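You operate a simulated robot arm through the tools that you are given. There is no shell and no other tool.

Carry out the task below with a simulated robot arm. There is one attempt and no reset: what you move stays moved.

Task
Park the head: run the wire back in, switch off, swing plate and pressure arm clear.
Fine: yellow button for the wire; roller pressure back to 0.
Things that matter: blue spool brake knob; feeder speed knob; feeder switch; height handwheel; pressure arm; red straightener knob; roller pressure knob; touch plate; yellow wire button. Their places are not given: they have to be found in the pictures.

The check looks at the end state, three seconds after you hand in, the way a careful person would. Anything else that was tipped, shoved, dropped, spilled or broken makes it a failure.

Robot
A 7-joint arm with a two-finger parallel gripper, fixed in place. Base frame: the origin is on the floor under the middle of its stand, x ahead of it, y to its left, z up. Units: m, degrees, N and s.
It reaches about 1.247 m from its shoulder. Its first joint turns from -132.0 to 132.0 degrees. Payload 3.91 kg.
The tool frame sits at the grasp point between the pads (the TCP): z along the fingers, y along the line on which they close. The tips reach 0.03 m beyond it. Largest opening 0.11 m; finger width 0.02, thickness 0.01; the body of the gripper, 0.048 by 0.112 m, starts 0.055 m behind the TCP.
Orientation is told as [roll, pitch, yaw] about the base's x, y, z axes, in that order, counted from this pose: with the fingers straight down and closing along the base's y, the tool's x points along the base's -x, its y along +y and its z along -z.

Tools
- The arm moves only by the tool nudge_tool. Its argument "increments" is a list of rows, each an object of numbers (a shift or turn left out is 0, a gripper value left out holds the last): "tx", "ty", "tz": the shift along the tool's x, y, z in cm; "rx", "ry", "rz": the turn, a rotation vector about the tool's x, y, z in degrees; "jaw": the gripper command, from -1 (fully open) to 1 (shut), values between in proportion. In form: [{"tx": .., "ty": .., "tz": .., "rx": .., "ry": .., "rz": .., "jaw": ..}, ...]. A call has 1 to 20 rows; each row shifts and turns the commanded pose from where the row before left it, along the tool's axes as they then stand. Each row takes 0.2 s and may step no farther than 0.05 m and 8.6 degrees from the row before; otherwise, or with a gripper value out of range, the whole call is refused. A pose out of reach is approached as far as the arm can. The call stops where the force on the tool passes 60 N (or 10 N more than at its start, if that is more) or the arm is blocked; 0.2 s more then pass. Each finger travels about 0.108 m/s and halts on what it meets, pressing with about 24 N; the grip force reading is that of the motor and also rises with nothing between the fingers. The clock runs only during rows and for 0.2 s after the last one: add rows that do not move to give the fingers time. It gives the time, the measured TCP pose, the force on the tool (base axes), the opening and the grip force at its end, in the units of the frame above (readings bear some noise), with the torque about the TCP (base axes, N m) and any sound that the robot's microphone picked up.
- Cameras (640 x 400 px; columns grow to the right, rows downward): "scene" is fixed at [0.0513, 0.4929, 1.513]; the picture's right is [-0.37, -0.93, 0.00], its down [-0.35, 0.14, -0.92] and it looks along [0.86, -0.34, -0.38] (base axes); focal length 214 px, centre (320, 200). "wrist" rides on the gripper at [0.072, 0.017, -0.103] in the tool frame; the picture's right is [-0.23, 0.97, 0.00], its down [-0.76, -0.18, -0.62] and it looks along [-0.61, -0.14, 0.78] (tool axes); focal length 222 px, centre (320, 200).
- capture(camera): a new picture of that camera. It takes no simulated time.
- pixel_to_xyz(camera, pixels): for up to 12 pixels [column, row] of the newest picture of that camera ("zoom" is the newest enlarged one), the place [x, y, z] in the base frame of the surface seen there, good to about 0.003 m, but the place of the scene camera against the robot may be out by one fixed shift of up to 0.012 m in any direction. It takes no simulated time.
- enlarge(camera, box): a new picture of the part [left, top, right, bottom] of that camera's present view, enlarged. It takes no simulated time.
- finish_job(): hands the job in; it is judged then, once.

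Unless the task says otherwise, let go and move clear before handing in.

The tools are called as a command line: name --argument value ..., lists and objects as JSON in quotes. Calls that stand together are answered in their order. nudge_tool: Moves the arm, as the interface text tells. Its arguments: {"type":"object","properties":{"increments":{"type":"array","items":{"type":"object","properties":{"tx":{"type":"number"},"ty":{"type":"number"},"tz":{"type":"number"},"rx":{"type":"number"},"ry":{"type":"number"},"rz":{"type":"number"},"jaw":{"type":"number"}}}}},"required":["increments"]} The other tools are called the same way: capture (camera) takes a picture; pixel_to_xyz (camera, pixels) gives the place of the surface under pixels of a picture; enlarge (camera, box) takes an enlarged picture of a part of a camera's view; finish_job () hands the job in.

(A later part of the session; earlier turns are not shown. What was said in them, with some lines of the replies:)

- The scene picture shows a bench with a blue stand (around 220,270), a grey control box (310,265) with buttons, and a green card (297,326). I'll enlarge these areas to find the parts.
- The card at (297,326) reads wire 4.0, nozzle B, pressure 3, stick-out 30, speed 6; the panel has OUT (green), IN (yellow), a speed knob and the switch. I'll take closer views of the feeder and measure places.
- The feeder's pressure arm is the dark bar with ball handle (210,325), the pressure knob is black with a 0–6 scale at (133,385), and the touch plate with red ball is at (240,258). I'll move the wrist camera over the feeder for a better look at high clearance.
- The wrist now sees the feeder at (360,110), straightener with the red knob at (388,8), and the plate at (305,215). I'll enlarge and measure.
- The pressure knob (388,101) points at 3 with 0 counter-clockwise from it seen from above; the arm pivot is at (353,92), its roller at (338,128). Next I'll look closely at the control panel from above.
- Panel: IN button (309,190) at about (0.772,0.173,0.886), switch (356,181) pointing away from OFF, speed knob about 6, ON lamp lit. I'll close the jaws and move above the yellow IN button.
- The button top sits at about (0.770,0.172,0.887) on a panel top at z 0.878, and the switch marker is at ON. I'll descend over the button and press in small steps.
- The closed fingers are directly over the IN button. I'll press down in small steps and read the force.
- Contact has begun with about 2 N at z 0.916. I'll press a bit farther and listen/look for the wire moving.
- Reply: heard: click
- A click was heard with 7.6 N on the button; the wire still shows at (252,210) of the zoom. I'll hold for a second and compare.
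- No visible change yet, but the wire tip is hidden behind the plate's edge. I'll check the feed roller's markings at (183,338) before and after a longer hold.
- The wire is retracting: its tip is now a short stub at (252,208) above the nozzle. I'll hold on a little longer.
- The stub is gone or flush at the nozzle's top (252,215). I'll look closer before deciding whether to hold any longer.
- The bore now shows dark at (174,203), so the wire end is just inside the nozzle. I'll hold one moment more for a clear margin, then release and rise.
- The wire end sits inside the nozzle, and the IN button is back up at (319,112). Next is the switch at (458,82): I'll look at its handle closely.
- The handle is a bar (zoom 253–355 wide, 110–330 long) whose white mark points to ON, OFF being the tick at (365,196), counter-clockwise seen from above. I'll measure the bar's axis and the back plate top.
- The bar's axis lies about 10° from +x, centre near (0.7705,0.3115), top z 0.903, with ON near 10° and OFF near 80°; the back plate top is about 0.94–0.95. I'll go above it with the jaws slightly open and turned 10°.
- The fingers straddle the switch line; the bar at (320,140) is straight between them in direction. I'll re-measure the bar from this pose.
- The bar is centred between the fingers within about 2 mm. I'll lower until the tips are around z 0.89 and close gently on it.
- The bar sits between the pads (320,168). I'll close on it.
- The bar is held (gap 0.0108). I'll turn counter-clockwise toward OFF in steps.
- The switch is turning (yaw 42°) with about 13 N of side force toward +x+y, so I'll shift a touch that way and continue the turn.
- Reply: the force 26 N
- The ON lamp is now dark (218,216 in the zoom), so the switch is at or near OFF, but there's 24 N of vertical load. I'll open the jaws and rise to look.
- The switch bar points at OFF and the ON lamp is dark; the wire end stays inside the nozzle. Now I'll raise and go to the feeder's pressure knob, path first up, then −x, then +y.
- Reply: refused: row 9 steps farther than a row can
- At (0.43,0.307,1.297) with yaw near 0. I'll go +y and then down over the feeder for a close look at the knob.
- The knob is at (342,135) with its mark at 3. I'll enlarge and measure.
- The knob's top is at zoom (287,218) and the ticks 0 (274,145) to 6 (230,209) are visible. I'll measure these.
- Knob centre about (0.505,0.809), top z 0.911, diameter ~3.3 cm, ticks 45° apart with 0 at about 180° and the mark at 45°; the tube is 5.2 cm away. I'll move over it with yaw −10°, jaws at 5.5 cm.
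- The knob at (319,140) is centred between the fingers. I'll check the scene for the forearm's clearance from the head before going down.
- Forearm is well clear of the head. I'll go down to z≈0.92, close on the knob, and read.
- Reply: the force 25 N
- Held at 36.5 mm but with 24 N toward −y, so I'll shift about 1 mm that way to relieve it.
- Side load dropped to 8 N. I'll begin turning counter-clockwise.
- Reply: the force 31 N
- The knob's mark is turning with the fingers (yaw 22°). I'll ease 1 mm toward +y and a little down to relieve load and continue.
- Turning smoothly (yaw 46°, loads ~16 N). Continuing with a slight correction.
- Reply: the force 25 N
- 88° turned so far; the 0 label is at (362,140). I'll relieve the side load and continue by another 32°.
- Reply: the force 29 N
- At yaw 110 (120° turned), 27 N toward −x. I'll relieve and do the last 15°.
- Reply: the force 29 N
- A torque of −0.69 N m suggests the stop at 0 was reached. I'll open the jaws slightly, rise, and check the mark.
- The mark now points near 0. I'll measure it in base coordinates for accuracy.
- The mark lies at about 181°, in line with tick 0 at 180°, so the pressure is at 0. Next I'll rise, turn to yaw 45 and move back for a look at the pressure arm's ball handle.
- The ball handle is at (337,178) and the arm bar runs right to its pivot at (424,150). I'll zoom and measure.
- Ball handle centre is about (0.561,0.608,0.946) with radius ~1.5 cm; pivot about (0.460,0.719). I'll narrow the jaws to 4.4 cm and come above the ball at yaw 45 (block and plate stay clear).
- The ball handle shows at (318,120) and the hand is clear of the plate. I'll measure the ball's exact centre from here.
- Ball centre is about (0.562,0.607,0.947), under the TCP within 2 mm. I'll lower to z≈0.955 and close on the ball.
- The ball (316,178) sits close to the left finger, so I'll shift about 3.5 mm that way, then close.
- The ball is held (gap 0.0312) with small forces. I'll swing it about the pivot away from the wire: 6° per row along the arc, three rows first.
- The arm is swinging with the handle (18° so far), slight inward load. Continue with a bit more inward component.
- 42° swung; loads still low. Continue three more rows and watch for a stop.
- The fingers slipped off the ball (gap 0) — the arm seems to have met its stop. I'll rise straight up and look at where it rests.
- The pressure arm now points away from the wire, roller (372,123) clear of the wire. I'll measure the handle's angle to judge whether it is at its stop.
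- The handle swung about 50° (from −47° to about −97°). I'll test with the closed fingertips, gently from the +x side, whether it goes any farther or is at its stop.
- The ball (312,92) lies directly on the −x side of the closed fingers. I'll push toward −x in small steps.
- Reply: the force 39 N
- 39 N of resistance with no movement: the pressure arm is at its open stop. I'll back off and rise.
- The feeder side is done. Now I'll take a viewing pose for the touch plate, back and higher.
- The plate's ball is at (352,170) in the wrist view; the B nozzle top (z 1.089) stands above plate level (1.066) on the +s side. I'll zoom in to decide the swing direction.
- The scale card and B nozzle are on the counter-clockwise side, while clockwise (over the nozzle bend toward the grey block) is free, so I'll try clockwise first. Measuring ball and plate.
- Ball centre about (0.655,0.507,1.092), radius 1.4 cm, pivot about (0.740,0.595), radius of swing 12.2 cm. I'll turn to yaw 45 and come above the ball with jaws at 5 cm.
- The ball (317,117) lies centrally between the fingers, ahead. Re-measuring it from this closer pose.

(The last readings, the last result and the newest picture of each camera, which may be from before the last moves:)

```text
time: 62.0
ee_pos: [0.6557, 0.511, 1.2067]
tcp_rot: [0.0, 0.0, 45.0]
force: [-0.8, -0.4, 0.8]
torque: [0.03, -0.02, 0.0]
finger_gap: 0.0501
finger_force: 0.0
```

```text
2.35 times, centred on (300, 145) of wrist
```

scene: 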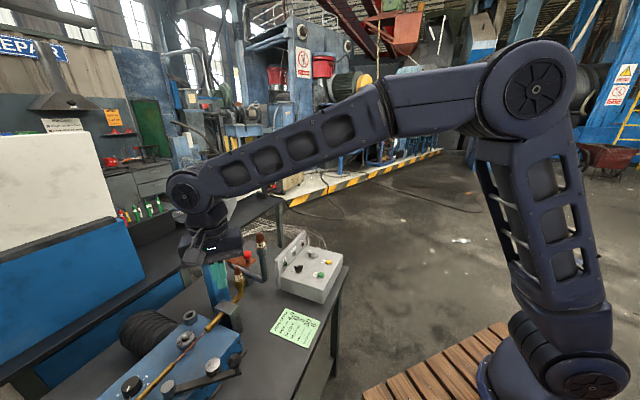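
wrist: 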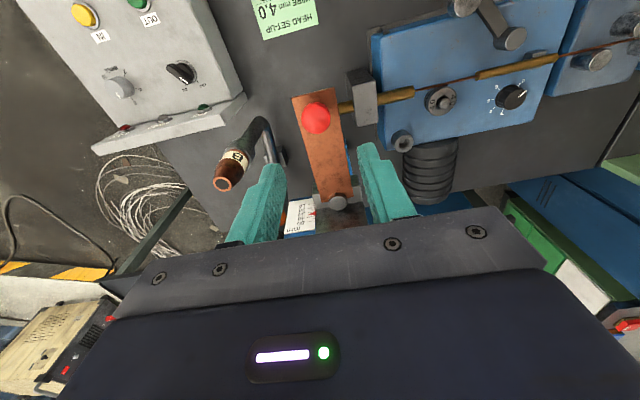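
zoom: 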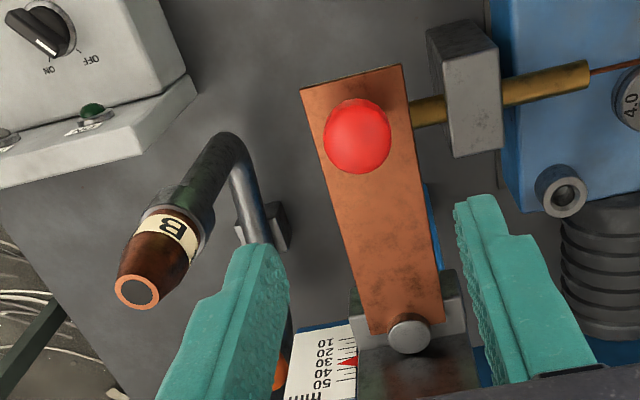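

Ball centre refined to (0.653,0.508,1.094). I'll shift 4 mm back, descend to z≈1.112, and close.

nudge_tool --increments '[{"tx": 0.4, "tz": 4.0}, {"tz": 3.5}, {"tz": 2.0}, {}]'

capture --camera "wrist"

enlarge --camera "scene" --box '[160, 150, 320, 290]'

```text
time: 63.0
ee_pos: [0.6543, 0.5072, 1.1119]
tcp_rot: [0.1, 0.0, 45.0]
force: [0.5, 0.1, 0.5]
torque: [-0.01, 0.02, 0.03]
finger_gap: 0.0501
finger_force: 0.0
```

```text
taken
```

wrist: 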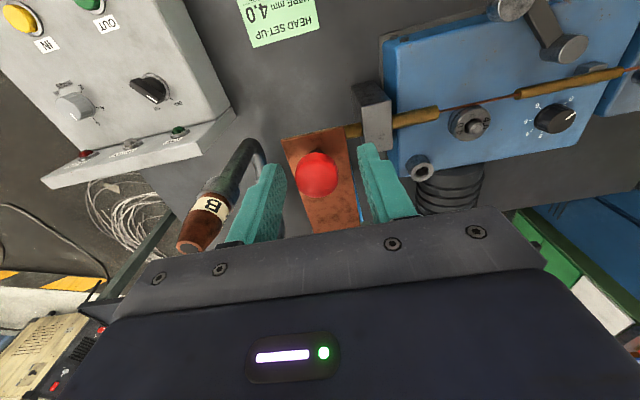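

```text
2.86 times, centred on (240, 220) of scene
```

zoom: 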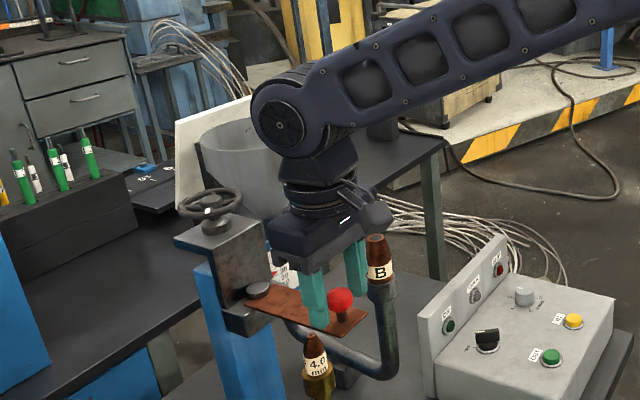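

The ball (317,175) is between the pads. I'll close on it.

nudge_tool --increments '[{"jaw": 1}, {}, {}]'

```text
time: 63.8
ee_pos: [0.6528, 0.5074, 1.1112]
tcp_rot: [0.1, 0.0, 45.1]
force: [-1.6, -1.0, -2.9]
torque: [0.05, -0.1, 0.08]
finger_gap: 0.027
finger_force: 45.3
```

Gripped (27 mm). I'll try a small 3° clockwise step about the pivot and read the force.

nudge_tool --increments '[{"tx": -0.02, "ty": 0.65, "rz": 3}, {}]'

```text
time: 64.4
ee_pos: [0.6478, 0.5113, 1.1123]
tcp_rot: [0.0, 0.1, 42.0]
force: [2.9, 2.2, -4.1]
torque: [0.0, 0.02, 0.11]
finger_gap: 0.0271
finger_force: 45.3
```

It moves freely clockwise (about 4 N). Continuing along the arc.

nudge_tool --increments '[{"tx": -0.05, "ty": 1.09, "rz": 5}, {"tx": -0.05, "ty": 1.09, "rz": 5}, {"tx": -0.05, "ty": 1.09, "rz": 5}, {"tx": -0.05, "ty": 1.09, "rz": 5}]'

capture --camera "wrist"

enlarge --camera "scene" --box '[160, 150, 320, 290]'

```text
time: 65.4
ee_pos: [0.6269, 0.549, 1.1123]
tcp_rot: [0.0, -0.1, 21.9]
force: [10.4, 5.6, 2.8]
torque: [-0.15, 0.42, 0.1]
finger_gap: 0.0273
finger_force: 44.6
```

```text
taken
```

wrist: 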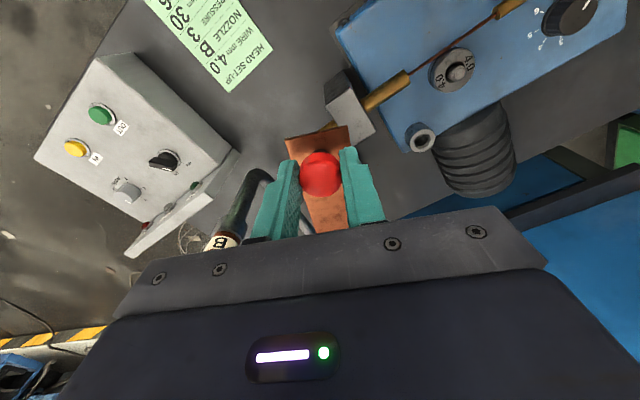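

```text
2.86 times, centred on (240, 220) of scene
```

zoom: 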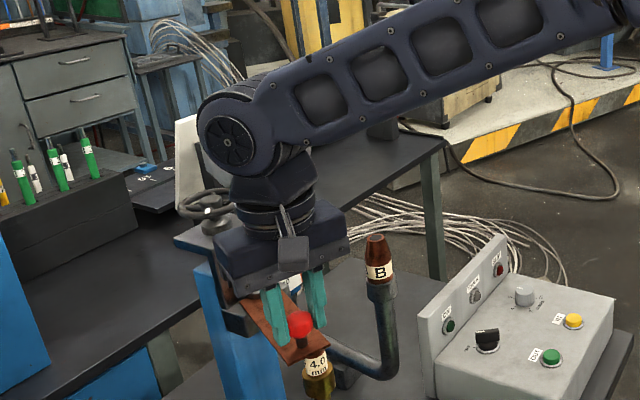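

23° swung, plate still following. I'll add a bit toward the pivot and continue.

nudge_tool --increments '[{"tx": -0.12, "ty": 1.09, "rz": 5}, {"tx": -0.05, "ty": 1.09, "rz": 5}, {"tx": -0.05, "ty": 1.09, "rz": 5}, {"tx": -0.05, "ty": 1.09, "rz": 5}]'

capture --camera "wrist"

enlarge --camera "scene" --box '[160, 150, 320, 290]'

```text
time: 66.4
ee_pos: [0.617, 0.5898, 1.111]
tcp_rot: [0.1, 0.0, 1.8]
force: [8.3, 2.2, 7.8]
torque: [0.03, 0.03, 0.21]
finger_gap: 0.0273
finger_force: 45.0
```

```text
taken
```

wrist: 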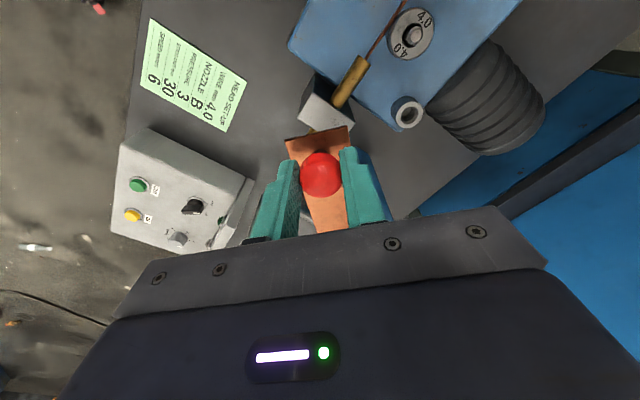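

```text
2.86 times, centred on (240, 220) of scene
```

zoom: 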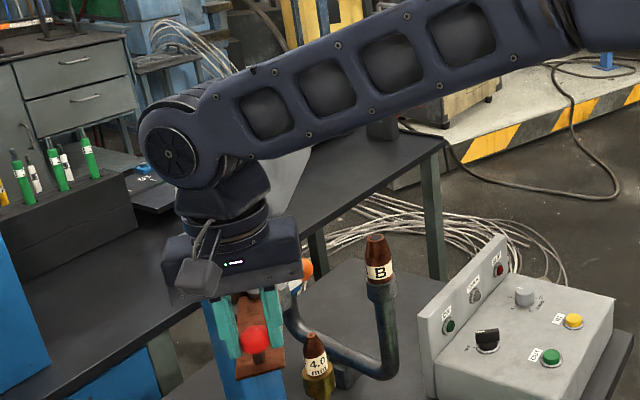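

43° swung; the nozzle is uncovered. I'll continue, watching for the stop.

nudge_tool --increments '[{"tx": -0.1, "ty": 1.09, "rz": 5}, {"tx": -0.05, "ty": 1.09, "rz": 5}, {"tx": -0.05, "ty": 1.09, "rz": 5}]'

capture --camera "wrist"

```text
time: 67.2
ee_pos: [0.6193, 0.6245, 1.1121]
tcp_rot: [0.1, -0.1, -13.0]
force: [-5.2, 3.1, 12.7]
torque: [0.13, 0.43, 0.16]
finger_gap: 0.0273
finger_force: 45.7
```

```text
taken
```

wrist: 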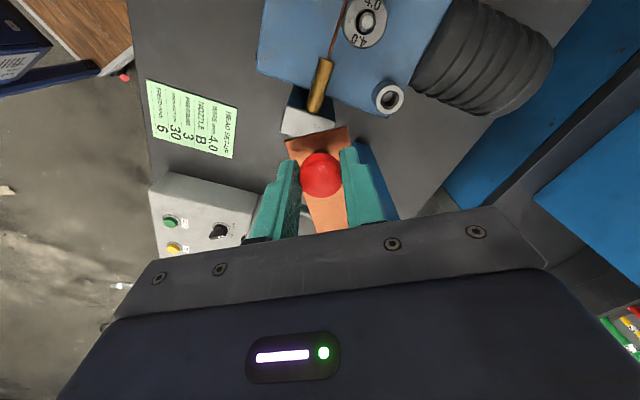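

58° swung, still free. Four more rows.

nudge_tool --increments '[{"tx": -0.02, "ty": 1.09, "rz": 5, "tz": -0.05}, {"tx": -0.05, "ty": 1.09, "rz": 5}, {"tx": -0.05, "ty": 1.09, "rz": 5}, {"tx": -0.05, "ty": 1.09, "rz": 5}]'

capture --camera "wrist"

capture --camera "scene"

```text
time: 68.2
ee_pos: [0.6363, 0.6638, 1.1117]
tcp_rot: [0.0, -0.1, -33.0]
force: [-11.0, 8.8, 1.3]
torque: [0.25, 0.14, 0.17]
finger_gap: 0.0271
finger_force: 45.0
```

```text
taken
```

wrist: 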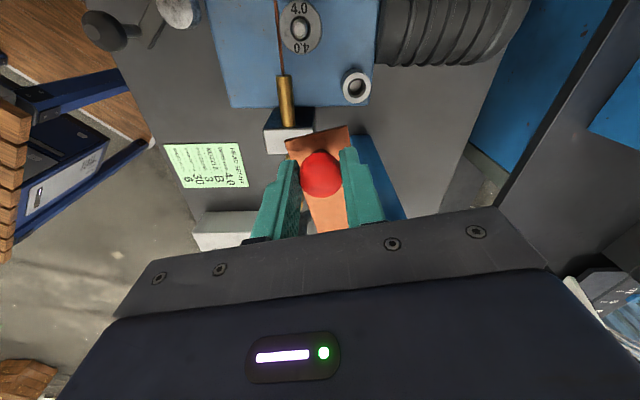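

```text
taken
```

scene: 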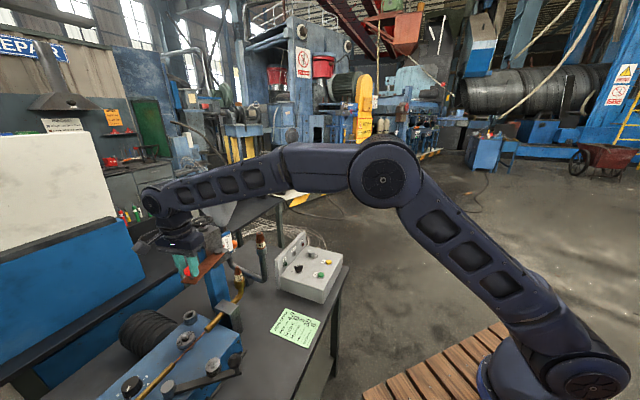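

78° swung with low load and no stop. I'll go two more rows to about 88°, watching force.

nudge_tool --increments '[{"tx": 0.0, "ty": 1.05, "rz": 5}, {"tx": -0.05, "ty": 1.09, "rz": 5}]'

```text
time: 68.8
ee_pos: [0.6491, 0.6812, 1.1124]
tcp_rot: [-0.1, 0.1, -43.1]
force: [-6.3, 8.2, -7.6]
torque: [0.35, 0.3, 0.08]
finger_gap: 0.027
finger_force: 44.8
```

88° swung with no hard load. I'll open the jaws and rise straight up, then check everything.

nudge_tool --increments '[{"jaw": 0.09}, {}, {"tz": -2}, {"tz": -4.5}, {"tz": -4.8}, {"tz": -4.8}, {"tz": -4.8}, {}]'

capture --camera "wrist"

capture --camera "scene"

```text
time: 70.6
ee_pos: [0.6514, 0.6808, 1.3213]
tcp_rot: [0.0, 0.0, -43.0]
force: [-0.3, 1.0, 0.1]
torque: [0.01, 0.03, -0.01]
finger_gap: 0.05
finger_force: 0.0
```

```text
taken
```

wrist: 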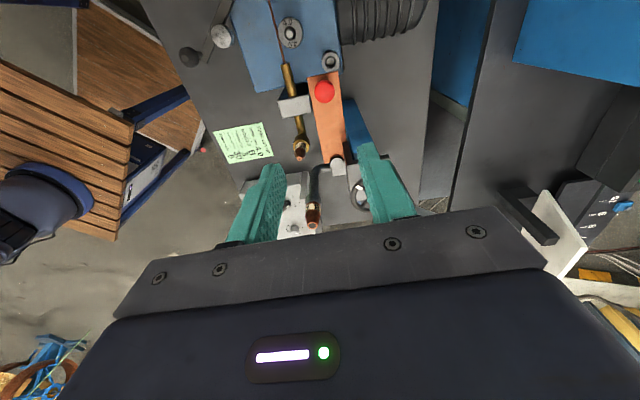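

```text
taken
```

scene: 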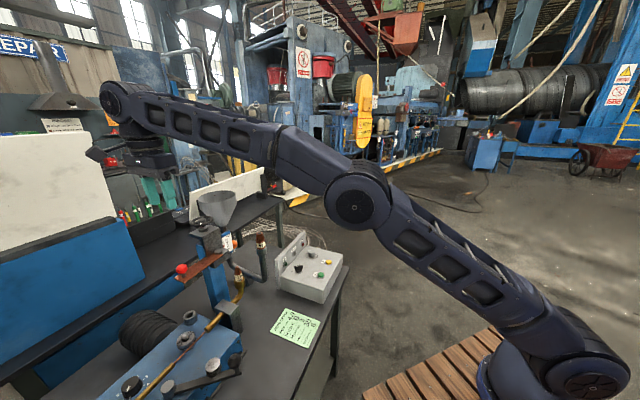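

The plate (scene 205,265) is now swung well away from the nozzle and the hand is clear above. I'll zoom to verify every part: nozzle, plate, handwheel, panel, knob, pressure arm.

enlarge --camera "scene" --box '[160, 190, 280, 300]'

enlarge --camera "scene" --box '[100, 300, 260, 400]'

enlarge --camera "scene" --box '[260, 220, 360, 310]'

enlarge --camera "wrist" --box '[170, 0, 430, 200]'

```text
3.64 times, centred on (220, 245) of scene
```

zoom: 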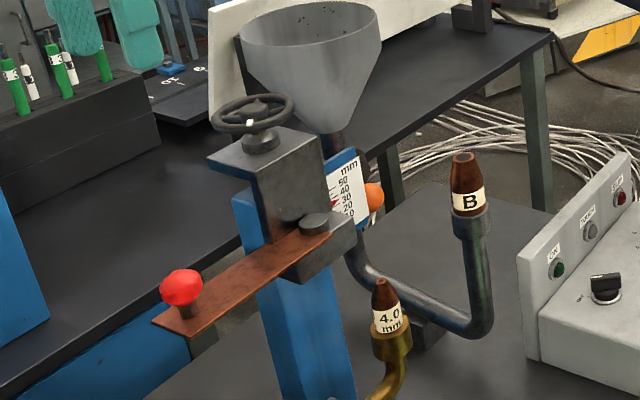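

```text
4.00 times, centred on (180, 350) of scene
```

zoom: 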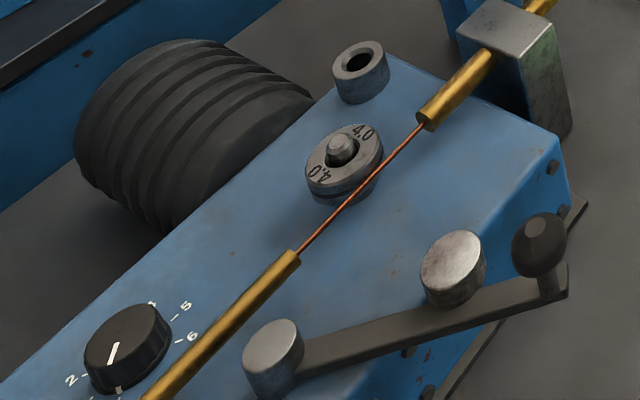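

```text
4.44 times, centred on (310, 265) of scene
```

zoom: 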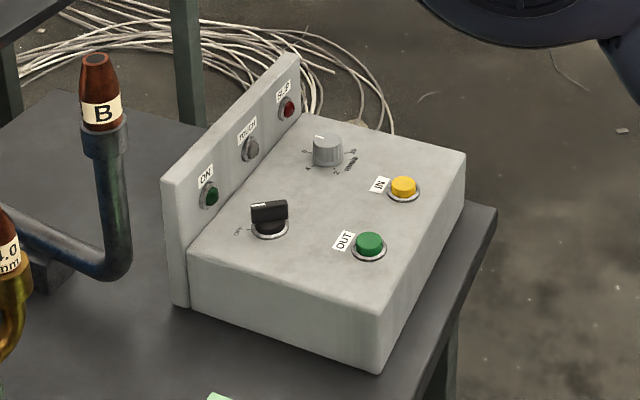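

```text
2.00 times, centred on (300, 100) of wrist
```

zoom: 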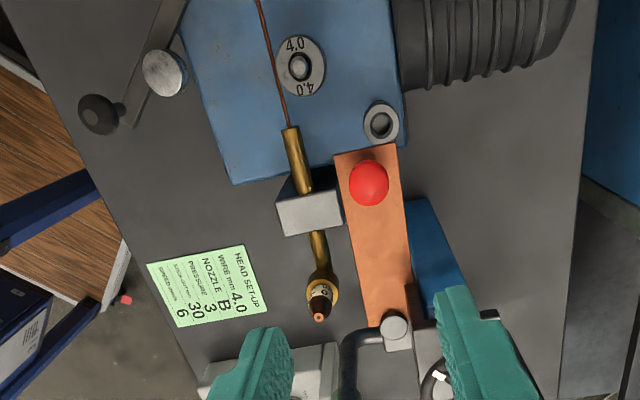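

Everything looks as intended; handwheel mark, speed knob and pointer are unchanged. One last check of the nozzle bore for the wire and the knob mark.

enlarge --camera "wrist" --box '[285, 130, 325, 170]'

enlarge --camera "scene" --box '[230, 258, 250, 272]'

enlarge --camera "scene" --box '[110, 360, 170, 400]'

```text
10.00 times, centred on (305, 150) of wrist
```

zoom: 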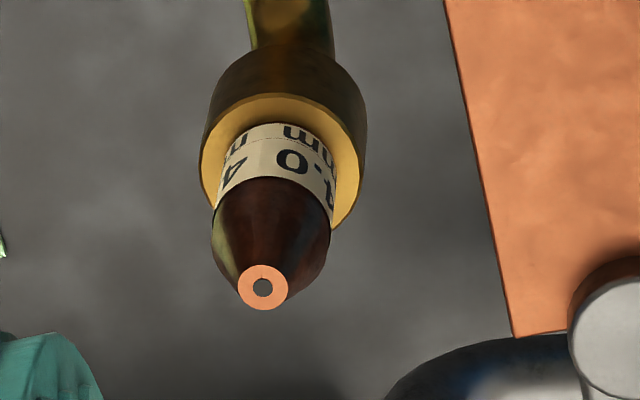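

```text
16.00 times, centred on (240, 265) of scene
```

zoom: 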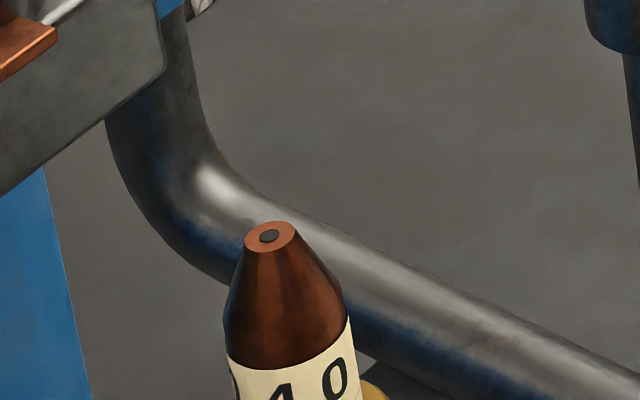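

```text
10.00 times, centred on (140, 380) of scene
```

zoom: 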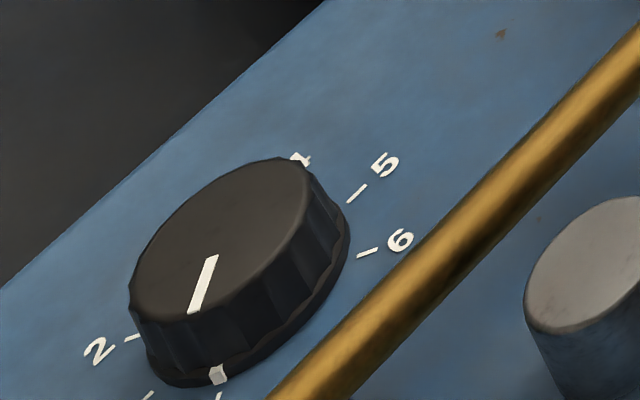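

The bore is dark (wire inside), the pressure knob's mark lines up with the 0 tick (218,397), the switch is OFF with its lamp dark, and plate and pressure arm are swung away with the hand well clear. Handing in.

finish_job

```text
The job is handed in.
```

The head is parked and the job is handed in; I don't have the check's result. Every point was confirmed in the last pictures or readings:

- **Wire:** run back in with the yellow button. The nozzle bore shows dark, so the wire end sits just inside the 4.0 nozzle.
- **Switch:** turned to OFF, and the ON lamp is out.
- **Roller pressure:** knob turned from 3 back to 0, with the mark in line with the 0 tick.
- **Pressure arm:** swung about 50° away from the wire to its stop. The fingers slipped off the ball handle as the arm met the stop. I then pressed lightly on the ball to confirm it would go no farther.
- **Touch plate:** swung about 88° clockwise, well clear of the nozzle. It met no stop, so I left it there.

I left the speed knob, handwheel, straightener knob and spool brake knob alone. The hand was open and about 20 cm above the plate when I handed in.
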